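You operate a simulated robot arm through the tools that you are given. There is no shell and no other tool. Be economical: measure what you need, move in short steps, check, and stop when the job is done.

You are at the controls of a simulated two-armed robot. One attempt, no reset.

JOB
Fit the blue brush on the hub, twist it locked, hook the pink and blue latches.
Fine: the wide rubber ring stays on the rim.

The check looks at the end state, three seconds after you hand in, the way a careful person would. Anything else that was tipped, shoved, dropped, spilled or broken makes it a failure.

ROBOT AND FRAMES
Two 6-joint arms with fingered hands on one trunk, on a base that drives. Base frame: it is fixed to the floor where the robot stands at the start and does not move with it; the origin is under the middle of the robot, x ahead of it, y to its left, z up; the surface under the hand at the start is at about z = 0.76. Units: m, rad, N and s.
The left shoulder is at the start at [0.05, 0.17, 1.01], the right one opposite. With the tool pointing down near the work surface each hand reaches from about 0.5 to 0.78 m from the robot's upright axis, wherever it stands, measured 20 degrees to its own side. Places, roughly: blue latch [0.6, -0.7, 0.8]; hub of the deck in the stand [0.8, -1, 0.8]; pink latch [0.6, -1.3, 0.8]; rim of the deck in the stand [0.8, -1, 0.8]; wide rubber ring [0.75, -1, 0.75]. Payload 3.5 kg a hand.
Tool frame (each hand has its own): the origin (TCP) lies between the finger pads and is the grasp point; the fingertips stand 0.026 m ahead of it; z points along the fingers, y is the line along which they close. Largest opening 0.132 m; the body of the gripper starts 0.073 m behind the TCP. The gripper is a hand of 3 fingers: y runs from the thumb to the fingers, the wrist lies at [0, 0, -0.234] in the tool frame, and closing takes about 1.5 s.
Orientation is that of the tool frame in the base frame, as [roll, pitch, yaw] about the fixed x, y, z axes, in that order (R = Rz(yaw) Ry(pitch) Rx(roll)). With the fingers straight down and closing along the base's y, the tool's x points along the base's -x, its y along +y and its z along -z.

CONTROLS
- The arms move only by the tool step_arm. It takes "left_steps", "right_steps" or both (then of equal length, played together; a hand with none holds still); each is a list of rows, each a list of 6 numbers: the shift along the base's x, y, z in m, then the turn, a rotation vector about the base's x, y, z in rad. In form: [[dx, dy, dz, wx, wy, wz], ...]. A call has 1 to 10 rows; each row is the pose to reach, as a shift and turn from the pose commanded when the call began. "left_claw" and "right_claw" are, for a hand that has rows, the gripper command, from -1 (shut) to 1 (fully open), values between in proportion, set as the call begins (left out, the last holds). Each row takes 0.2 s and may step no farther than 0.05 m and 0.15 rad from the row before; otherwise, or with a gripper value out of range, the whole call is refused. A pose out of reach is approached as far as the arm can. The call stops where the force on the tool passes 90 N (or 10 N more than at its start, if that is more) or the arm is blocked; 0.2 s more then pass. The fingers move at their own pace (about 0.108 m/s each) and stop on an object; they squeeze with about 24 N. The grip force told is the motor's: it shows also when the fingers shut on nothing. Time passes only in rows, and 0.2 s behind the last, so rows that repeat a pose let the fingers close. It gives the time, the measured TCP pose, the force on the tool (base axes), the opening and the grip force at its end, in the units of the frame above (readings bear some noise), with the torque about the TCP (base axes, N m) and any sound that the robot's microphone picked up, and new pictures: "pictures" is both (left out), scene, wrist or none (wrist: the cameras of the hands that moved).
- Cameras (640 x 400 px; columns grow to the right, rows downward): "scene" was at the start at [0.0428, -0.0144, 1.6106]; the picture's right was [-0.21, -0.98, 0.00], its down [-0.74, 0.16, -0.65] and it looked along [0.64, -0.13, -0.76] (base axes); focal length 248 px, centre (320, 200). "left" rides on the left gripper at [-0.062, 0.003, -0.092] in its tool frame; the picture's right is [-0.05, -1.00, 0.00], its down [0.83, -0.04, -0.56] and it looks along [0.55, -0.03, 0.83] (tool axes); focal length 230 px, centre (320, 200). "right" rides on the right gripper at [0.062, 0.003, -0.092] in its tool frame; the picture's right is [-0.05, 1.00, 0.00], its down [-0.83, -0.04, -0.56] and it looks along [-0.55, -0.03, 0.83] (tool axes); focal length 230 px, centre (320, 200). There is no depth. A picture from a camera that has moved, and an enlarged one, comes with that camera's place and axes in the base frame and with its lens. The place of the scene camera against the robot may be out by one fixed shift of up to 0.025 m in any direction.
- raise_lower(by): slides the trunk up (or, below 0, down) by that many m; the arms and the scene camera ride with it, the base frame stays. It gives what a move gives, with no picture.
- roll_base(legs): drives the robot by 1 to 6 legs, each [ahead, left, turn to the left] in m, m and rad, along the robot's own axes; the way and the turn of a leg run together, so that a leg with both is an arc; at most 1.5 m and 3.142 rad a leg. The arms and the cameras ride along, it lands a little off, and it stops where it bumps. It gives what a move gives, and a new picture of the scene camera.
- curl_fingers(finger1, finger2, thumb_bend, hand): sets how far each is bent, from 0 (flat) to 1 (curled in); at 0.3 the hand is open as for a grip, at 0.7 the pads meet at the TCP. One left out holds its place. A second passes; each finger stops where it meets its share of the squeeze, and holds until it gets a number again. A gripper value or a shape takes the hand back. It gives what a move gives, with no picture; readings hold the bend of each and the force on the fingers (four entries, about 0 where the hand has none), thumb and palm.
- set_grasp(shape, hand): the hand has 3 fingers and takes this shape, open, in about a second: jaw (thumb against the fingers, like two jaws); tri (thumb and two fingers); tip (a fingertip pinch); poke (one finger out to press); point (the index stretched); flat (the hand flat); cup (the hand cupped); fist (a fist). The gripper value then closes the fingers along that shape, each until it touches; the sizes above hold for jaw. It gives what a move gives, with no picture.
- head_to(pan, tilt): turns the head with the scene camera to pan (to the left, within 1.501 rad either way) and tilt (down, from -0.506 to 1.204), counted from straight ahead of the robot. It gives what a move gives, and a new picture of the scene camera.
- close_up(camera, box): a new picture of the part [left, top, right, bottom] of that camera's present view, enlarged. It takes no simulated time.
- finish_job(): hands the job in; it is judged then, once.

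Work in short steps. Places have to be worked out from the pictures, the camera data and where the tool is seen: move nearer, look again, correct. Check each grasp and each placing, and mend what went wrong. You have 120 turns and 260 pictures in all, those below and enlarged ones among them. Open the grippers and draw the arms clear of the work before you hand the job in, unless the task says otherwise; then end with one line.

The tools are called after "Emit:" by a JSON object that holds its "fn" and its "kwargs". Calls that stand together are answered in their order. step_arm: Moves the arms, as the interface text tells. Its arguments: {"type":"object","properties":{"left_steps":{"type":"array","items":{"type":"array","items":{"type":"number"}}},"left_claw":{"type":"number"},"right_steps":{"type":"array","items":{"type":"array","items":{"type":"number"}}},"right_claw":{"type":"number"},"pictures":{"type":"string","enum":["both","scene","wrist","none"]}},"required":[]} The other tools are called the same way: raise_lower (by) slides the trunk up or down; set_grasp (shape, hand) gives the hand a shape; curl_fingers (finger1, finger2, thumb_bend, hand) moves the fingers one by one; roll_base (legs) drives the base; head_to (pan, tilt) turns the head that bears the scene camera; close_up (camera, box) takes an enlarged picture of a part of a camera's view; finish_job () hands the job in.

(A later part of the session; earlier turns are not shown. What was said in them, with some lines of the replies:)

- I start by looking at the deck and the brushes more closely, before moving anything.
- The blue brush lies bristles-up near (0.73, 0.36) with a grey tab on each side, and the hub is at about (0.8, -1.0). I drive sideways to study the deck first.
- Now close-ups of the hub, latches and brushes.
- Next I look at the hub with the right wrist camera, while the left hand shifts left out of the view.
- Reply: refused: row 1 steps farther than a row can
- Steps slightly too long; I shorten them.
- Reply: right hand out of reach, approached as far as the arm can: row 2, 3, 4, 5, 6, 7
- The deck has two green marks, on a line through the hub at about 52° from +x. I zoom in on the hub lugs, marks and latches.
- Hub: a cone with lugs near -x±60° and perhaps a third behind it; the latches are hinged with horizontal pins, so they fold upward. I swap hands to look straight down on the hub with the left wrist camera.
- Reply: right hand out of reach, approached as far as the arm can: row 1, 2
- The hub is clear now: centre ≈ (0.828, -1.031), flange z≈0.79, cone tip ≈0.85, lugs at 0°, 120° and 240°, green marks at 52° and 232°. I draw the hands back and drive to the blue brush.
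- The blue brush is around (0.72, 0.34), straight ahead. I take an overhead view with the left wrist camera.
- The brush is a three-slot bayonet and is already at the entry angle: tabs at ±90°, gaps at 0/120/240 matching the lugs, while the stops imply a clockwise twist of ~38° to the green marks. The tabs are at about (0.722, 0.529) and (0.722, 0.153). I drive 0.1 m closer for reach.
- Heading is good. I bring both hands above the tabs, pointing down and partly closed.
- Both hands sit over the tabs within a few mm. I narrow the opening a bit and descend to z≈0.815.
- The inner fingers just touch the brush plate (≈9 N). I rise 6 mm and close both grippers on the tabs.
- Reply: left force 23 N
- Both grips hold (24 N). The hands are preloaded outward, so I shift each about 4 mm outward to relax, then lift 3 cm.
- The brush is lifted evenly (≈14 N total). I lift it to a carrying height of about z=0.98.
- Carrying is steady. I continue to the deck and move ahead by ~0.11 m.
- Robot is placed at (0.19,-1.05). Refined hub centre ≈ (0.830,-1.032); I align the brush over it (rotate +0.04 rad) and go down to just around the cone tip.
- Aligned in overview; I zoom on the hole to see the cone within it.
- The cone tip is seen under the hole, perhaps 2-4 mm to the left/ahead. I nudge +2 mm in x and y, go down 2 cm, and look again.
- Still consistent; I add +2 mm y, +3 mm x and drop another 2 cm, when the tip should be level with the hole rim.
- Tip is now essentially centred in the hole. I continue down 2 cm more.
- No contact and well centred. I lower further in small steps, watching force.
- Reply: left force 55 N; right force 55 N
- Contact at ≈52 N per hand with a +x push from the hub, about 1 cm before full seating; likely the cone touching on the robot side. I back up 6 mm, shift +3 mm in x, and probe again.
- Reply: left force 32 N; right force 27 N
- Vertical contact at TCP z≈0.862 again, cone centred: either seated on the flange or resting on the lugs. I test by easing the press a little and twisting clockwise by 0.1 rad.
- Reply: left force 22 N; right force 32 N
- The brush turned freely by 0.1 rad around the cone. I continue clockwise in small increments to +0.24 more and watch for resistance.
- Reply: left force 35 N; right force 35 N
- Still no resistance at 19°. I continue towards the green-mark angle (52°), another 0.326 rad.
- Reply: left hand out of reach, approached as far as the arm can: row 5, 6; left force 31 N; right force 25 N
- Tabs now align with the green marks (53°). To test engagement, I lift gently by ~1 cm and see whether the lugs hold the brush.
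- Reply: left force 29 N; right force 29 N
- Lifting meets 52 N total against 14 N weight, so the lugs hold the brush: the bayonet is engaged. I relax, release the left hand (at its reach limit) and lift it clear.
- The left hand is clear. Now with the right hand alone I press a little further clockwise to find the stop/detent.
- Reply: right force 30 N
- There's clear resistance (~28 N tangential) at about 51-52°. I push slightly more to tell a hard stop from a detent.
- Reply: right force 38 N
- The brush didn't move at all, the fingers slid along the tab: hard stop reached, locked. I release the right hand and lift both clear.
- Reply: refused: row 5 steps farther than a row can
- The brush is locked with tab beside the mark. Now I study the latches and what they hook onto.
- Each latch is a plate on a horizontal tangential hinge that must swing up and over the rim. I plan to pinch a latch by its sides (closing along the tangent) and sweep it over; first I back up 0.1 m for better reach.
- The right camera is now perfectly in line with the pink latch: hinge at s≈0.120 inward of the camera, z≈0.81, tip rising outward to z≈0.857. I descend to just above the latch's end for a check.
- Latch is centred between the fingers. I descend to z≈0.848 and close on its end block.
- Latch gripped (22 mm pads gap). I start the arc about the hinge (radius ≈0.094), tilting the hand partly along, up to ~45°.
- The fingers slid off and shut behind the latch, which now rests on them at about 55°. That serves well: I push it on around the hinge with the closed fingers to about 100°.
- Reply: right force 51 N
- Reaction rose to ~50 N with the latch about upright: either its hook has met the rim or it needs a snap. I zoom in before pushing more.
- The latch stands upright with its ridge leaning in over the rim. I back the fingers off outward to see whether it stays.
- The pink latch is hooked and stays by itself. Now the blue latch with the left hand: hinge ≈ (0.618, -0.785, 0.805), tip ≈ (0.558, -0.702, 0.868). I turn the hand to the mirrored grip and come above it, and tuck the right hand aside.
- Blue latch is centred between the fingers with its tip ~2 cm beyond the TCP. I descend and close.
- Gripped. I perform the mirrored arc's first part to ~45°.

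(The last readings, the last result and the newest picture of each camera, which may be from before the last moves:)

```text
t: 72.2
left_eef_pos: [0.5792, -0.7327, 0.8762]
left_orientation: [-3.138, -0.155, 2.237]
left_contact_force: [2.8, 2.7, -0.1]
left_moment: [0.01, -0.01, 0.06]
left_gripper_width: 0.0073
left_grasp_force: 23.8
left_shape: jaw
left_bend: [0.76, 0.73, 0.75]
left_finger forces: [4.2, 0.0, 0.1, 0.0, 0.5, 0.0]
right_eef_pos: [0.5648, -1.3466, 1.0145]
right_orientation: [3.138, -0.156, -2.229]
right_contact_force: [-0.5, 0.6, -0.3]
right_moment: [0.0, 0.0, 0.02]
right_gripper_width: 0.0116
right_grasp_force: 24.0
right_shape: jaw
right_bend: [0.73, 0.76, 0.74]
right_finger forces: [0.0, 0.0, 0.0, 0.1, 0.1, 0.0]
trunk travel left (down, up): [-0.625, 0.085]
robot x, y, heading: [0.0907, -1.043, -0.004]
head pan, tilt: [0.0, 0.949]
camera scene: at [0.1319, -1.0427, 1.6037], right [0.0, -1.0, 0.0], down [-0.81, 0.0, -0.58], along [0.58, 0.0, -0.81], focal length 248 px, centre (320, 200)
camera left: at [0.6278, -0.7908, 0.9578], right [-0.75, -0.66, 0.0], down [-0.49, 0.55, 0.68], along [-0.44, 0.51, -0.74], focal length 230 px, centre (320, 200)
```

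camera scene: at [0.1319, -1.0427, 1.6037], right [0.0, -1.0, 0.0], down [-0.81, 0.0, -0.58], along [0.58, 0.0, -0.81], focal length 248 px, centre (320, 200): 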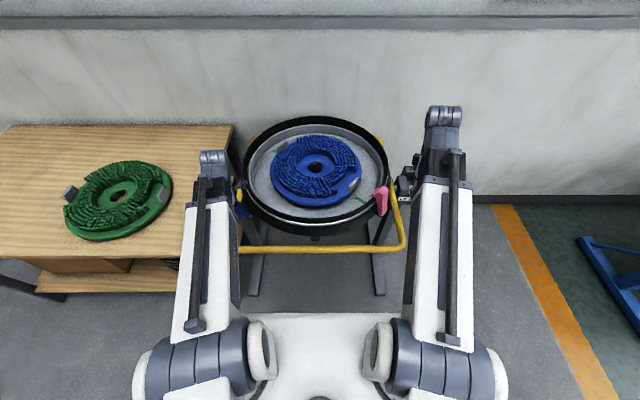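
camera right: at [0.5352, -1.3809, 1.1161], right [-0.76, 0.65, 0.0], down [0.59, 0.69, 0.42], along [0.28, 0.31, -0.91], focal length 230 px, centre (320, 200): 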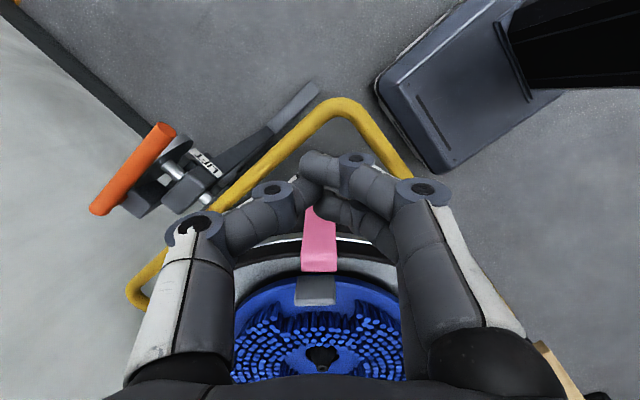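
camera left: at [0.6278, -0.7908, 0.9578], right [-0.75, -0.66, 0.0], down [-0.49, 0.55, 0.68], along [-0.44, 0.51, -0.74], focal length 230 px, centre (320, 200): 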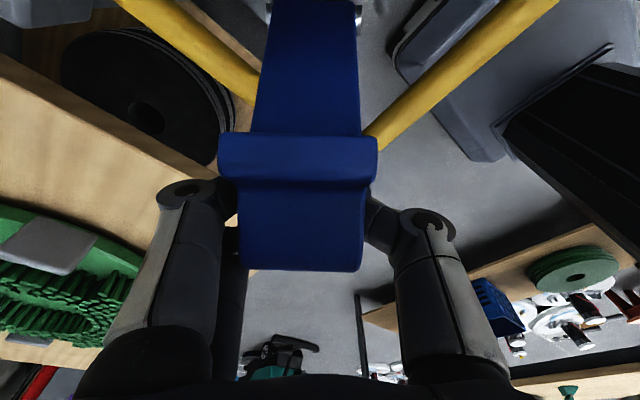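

Same state: fingers shut behind the raised latch. I push it over along the mirrored path.

Emit:
{"fn": "step_arm", "kwargs": {"left_steps": [[0.0074, -0.0088, 0.019, 0, 0, 0], [0.0154, -0.0184, 0.027, 0, 0, 0], [0.0237, -0.0284, 0.034, 0, 0, 0], [0.0333, -0.04, 0.037, 0, 0, 0], [0.0429, -0.0515, 0.039, 0, 0, 0], [0.0429, -0.0515, 0.039, 0, 0, 0]], "pictures": "both"}}

Emit:
{"fn": "close_up", "kwargs": {"camera": "scene", "box": [190, 150, 310, 250]}}

```text
t: 73.6
left_eef_pos: [0.617, -0.7788, 0.9143]
left_orientation: [-3.136, -0.16, 2.241]
left_contact_force: [-22.8, 25.5, -4.7]
left_moment: [0.35, 0.45, 0.46]
left_gripper_width: 0.0059
left_grasp_force: 23.4
left_shape: jaw
left_bend: [0.75, 0.73, 0.75]
left_finger forces: [34.6, 0.0, 0.0, 0.0, 0.1, 0.0]
right_eef_pos: [0.5637, -1.3437, 1.0164]
right_orientation: [3.141, -0.157, -2.229]
right_contact_force: [0.8, -0.1, 0.5]
right_moment: [0.0, -0.02, 0.03]
right_gripper_width: 0.0116
right_grasp_force: 24.4
right_shape: jaw
right_bend: [0.73, 0.76, 0.74]
right_finger forces: [0.0, 0.0, 0.0, 0.0, 0.0, 0.0]
trunk travel left (down, up): [-0.625, 0.085]
robot x, y, heading: [0.0885, -1.0462, -0.003]
head pan, tilt: [0.0, 0.949]
camera scene: at [0.1289, -1.0397, 1.6037], right [0.0, -1.0, 0.0], down [-0.81, 0.0, -0.58], along [0.58, 0.0, -0.81], focal length 248 px, centre (320, 200)
camera left: at [0.667, -0.8357, 0.996], right [-0.75, -0.66, 0.0], down [-0.49, 0.55, 0.68], along [-0.45, 0.51, -0.73], focal length 230 px, centre (320, 200)
```

scene: 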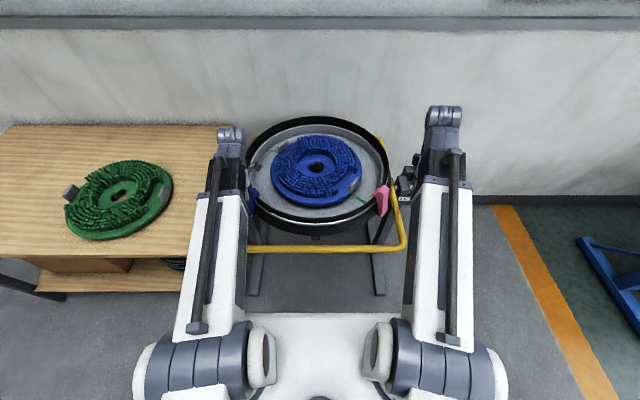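
left: 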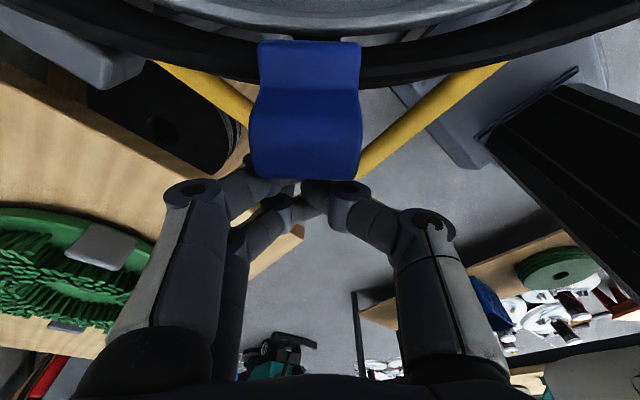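

```text
4.00 times, centred on (250, 200) of scene
camera zoom: at [0.1289, -1.0397, 1.6037], right [0.0, -1.0, 0.0], down [-0.81, 0.0, -0.58], along [0.58, 0.0, -0.81], focal length 991 px, centre (600, 200)
```

zoom: 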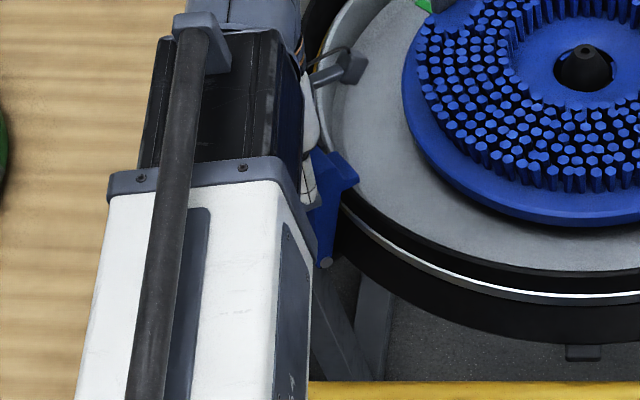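

It meets the rim with 34 N; I press ~1 cm further to match the pink latch, then retreat.

Emit:
{"fn": "step_arm", "kwargs": {"left_steps": [[0.003, -0.004, 0, 0, 0, 0], [0.006, -0.0075, 0, 0, 0, 0], [0.006, -0.0075, 0, 0, 0, 0]], "pictures": "none"}}

Emit:
{"fn": "step_arm", "kwargs": {"left_steps": [[-0.02, 0.025, 0, 0, 0, 0], [-0.035, 0.045, 0.01, 0, 0, 0], [-0.05, 0.065, 0.03, 0, 0, 0], [-0.06, 0.08, 0.06, 0, 0, 0], [-0.06, 0.08, 0.1, 0, 0, 0], [-0.06, 0.1, 0.14, 0, 0, 0], [-0.06, 0.14, 0.16, 0, 0, 0]], "pictures": "both"}}

Emit:
{"fn": "close_up", "kwargs": {"camera": "scene", "box": [210, 150, 310, 250]}}

Emit:
{"fn": "close_up", "kwargs": {"camera": "scene", "box": [220, 100, 420, 260]}}

```text
t: 74.4
left_eef_pos: [0.619, -0.7787, 0.9149]
left_orientation: [-3.137, -0.172, 2.247]
left_contact_force: [-50.0, 52.6, -7.6]
left_moment: [1.0, 1.23, 0.73]
left_gripper_width: 0.0055
left_grasp_force: 24.0
left_shape: jaw
left_bend: [0.74, 0.73, 0.75]
left_finger forces: [71.5, 0.1, 0.0, 0.1, 0.1, 0.0]
right_eef_pos: [0.5619, -1.3419, 1.0176]
right_orientation: [-3.141, -0.158, -2.231]
right_contact_force: [0.4, -0.2, 0.0]
right_moment: [0.0, -0.04, -0.04]
right_gripper_width: 0.0116
right_grasp_force: 23.3
right_shape: jaw
right_bend: [0.73, 0.76, 0.74]
right_finger forces: [0.0, 0.0, 0.1, 0.1, 0.1, 0.1]
trunk travel left (down, up): [-0.625, 0.085]
robot x, y, heading: [0.091, -1.0388, -0.004]
head pan, tilt: [0.0, 0.949]
```

```text
t: 76.0
left_eef_pos: [0.5653, -0.6491, 1.0752]
left_orientation: [-3.138, -0.155, 2.236]
left_contact_force: [-1.0, 0.3, -0.1]
left_moment: [-0.01, 0.0, 0.0]
left_gripper_width: 0.0064
left_grasp_force: 23.6
left_shape: jaw
left_bend: [0.76, 0.73, 0.75]
left_finger forces: [0.0, 0.1, 0.1, 0.1, 0.0, 0.1]
right_eef_pos: [0.5651, -1.3461, 1.0151]
right_orientation: [3.137, -0.157, -2.231]
right_contact_force: [-0.2, -0.1, 1.2]
right_moment: [0.05, 0.02, -0.02]
right_gripper_width: 0.0114
right_grasp_force: 24.5
right_shape: jaw
right_bend: [0.73, 0.76, 0.74]
right_finger forces: [0.0, 0.0, 0.1, 0.0, 0.0, 0.0]
trunk travel left (down, up): [-0.625, 0.085]
robot x, y, heading: [0.0894, -1.0456, -0.005]
head pan, tilt: [0.0, 0.949]
camera scene: at [0.1314, -1.0426, 1.6037], right [0.0, -1.0, 0.0], down [-0.81, 0.0, -0.58], along [0.58, 0.0, -0.81], focal length 248 px, centre (320, 200)
camera left: at [0.6139, -0.7062, 1.1585], right [-0.75, -0.66, 0.0], down [-0.48, 0.55, 0.68], along [-0.44, 0.51, -0.74], focal length 230 px, centre (320, 200)
```

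scene: 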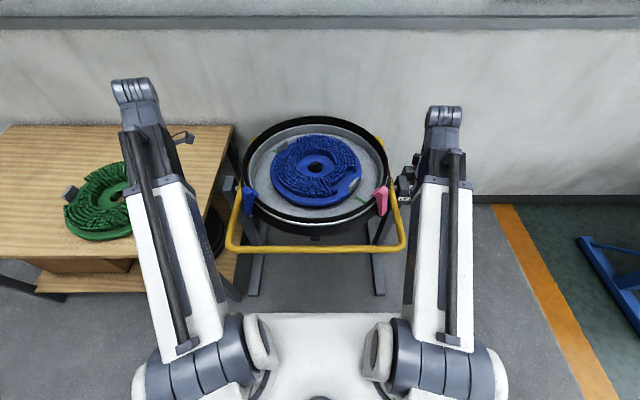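
left: 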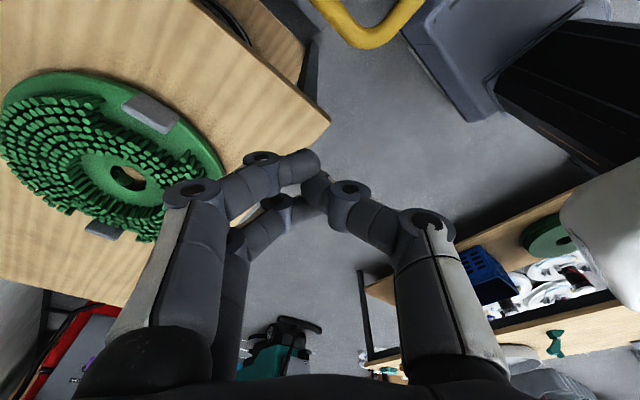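

```text
4.00 times, centred on (260, 200) of scene
camera zoom: at [0.1314, -1.0426, 1.6037], right [0.0, -1.0, 0.0], down [-0.81, 0.0, -0.58], along [0.58, 0.0, -0.81], focal length 991 px, centre (560, 200)
```

zoom: 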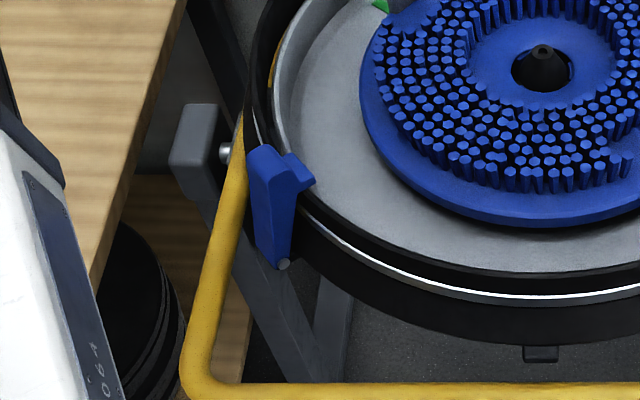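

```text
2.50 times, centred on (320, 180) of scene
camera zoom: at [0.1314, -1.0426, 1.6037], right [0.0, -1.0, 0.0], down [-0.81, 0.0, -0.58], along [0.58, 0.0, -0.81], focal length 619 px, centre (320, 250)
```

zoom: 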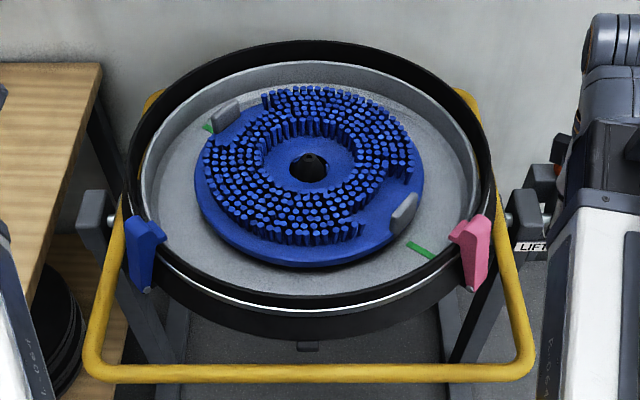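

Both latches are hooked over the rim, the brush is locked with its tabs at the green marks, and the ring is still on the rim. I raise both hands, open them, and back the robot away.

Emit:
{"fn": "step_arm", "kwargs": {"right_steps": [[-0.01, -0.02, 0.04, 0, 0, 0], [-0.02, -0.04, 0.08, 0, 0, 0], [-0.02, -0.04, 0.08, 0, 0, 0], [-0.02, -0.04, 0.08, 0, 0, 0], [-0.02, -0.04, 0.08, 0, 0, 0]], "left_steps": [[-0.01, 0.0, 0.03, 0, 0, 0], [-0.02, 0.0, 0.05, 0, 0, 0], [-0.02, 0.0, 0.05, 0, 0, 0], [-0.02, 0.0, 0.05, 0, 0, 0], [-0.02, 0.0, 0.05, 0, 0, 0]], "left_claw": 1, "right_claw": 1, "pictures": "none"}}

Emit:
{"fn": "roll_base", "kwargs": {"legs": [[-0.3, 0, 0]]}}

Emit:
{"fn": "close_up", "kwargs": {"camera": "scene", "box": [220, 70, 420, 230]}}

```text
t: 77.2
left_eef_pos: [0.551, -0.6473, 1.1146]
left_orientation: [3.141, -0.153, 2.235]
left_contact_force: [-0.3, -0.3, -0.1]
left_moment: [0.02, 0.0, 0.01]
left_gripper_width: 0.1319
left_grasp_force: 0.1
left_shape: jaw
left_bend: [0.3, 0.3, 0.3]
left_finger forces: [0.1, 0.0, 0.0, 0.0, 0.0, 0.1]
left hand out of reach, approached as far as the arm can: row 2, 3, 4, 5
right_eef_pos: [0.5475, -1.3853, 1.0961]
right_orientation: [-3.141, -0.156, -2.23]
right_contact_force: [0.0, -0.4, 0.0]
right_moment: [0.05, 0.02, -0.01]
right_gripper_width: 0.132
right_grasp_force: 0.0
right_shape: jaw
right_bend: [0.3, 0.3, 0.3]
right_finger forces: [0.1, 0.0, 0.0, 0.1, 0.0, 0.0]
trunk travel left (down, up): [-0.625, 0.085]
robot x, y, heading: [0.0903, -1.0424, -0.001]
head pan, tilt: [0.0, 0.949]
```

```text
t: 79.3
left_eef_pos: [0.2457, -0.6456, 1.1158]
left_orientation: [3.139, -0.154, 2.241]
left_contact_force: [0.1, -0.1, 1.7]
left_moment: [0.0, -0.01, -0.02]
left_gripper_width: 0.1317
left_grasp_force: 0.0
left_shape: jaw
left_bend: [0.3, 0.3, 0.3]
left_finger forces: [0.0, 0.0, 0.1, 0.0, 0.0, 0.1]
right_eef_pos: [0.2437, -1.3834, 1.0965]
right_orientation: [-3.139, -0.157, -2.228]
right_contact_force: [-0.4, 0.2, 0.0]
right_moment: [-0.02, -0.01, -0.05]
right_gripper_width: 0.1323
right_grasp_force: 0.0
right_shape: jaw
right_bend: [0.3, 0.3, 0.3]
right_finger forces: [0.0, 0.1, 0.1, 0.0, 0.0, 0.2]
trunk travel left (down, up): [-0.625, 0.085]
robot x, y, heading: [-0.2114, -1.0462, 0.002]
head pan, tilt: [0.0, 0.949]
camera scene: at [-0.1727, -1.0426, 1.6037], right [0.0, -1.0, 0.0], down [-0.81, 0.0, -0.58], along [0.58, 0.0, -0.81], focal length 248 px, centre (320, 200)
```

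scene: 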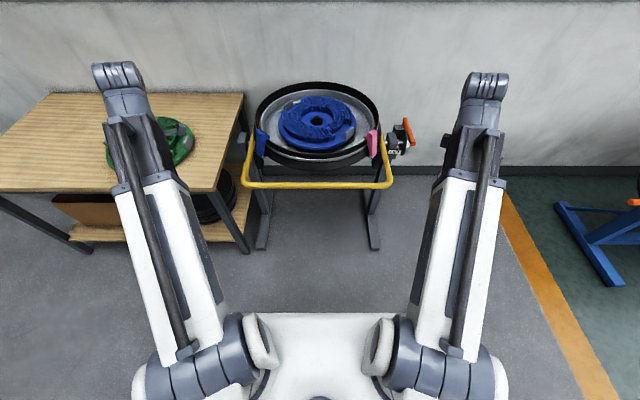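

```text
2.50 times, centred on (320, 150) of scene
camera zoom: at [-0.1727, -1.0426, 1.6037], right [0.0, -1.0, 0.0], down [-0.81, 0.0, -0.58], along [0.58, 0.0, -0.81], focal length 619 px, centre (320, 325)
```

zoom: 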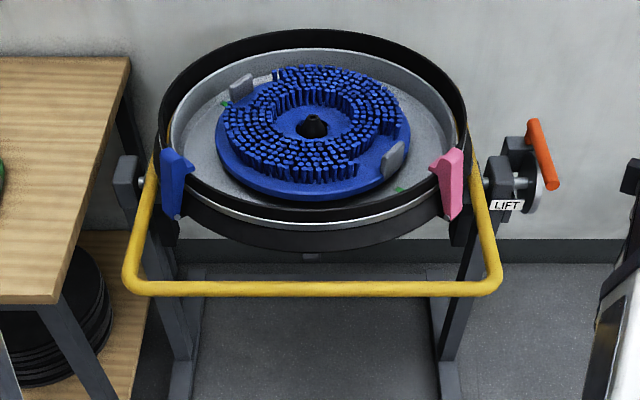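

All looks in place, but I see something light beside the far tab; I zoom in on it before handing in.

Emit:
{"fn": "close_up", "kwargs": {"camera": "scene", "box": [270, 85, 350, 135]}}

Emit:
{"fn": "close_up", "kwargs": {"camera": "scene", "box": [330, 110, 400, 170]}}

```text
8.00 times, centred on (310, 110) of scene
camera zoom: at [-0.1727, -1.0426, 1.6037], right [0.0, -1.0, 0.0], down [-0.81, 0.0, -0.58], along [0.58, 0.0, -0.81], focal length 1982 px, centre (400, 920)
```

zoom: 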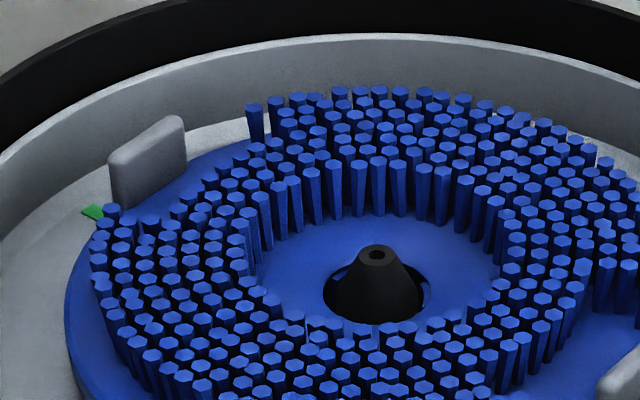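

```text
6.67 times, centred on (365, 140) of scene
camera zoom: at [-0.1727, -1.0426, 1.6037], right [0.0, -1.0, 0.0], down [-0.81, 0.0, -0.58], along [0.58, 0.0, -0.81], focal length 1651 px, centre (20, 600)
```

zoom: 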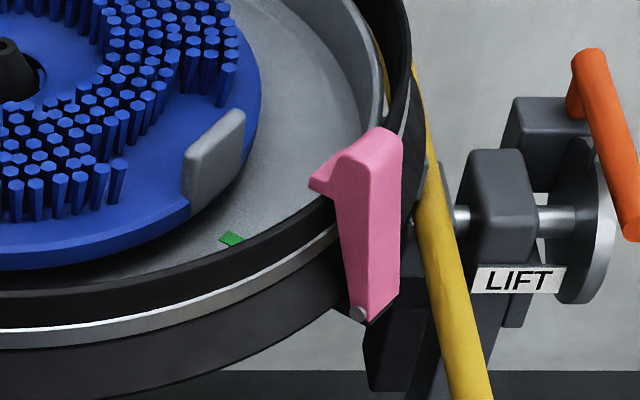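

The light patch is only the bright deck floor. The brush is seated and locked, the latches are hooked and the hands are open and clear, so I hand in.

Emit:
{"fn": "finish_job", "kwargs": {}}

```text
The job is handed in.
```

I handed the job in: the blue brush is on the hub and twisted to its stop at the green marks, the pink and blue latches are hooked over the rim, and the wide rubber ring is still on the rim.
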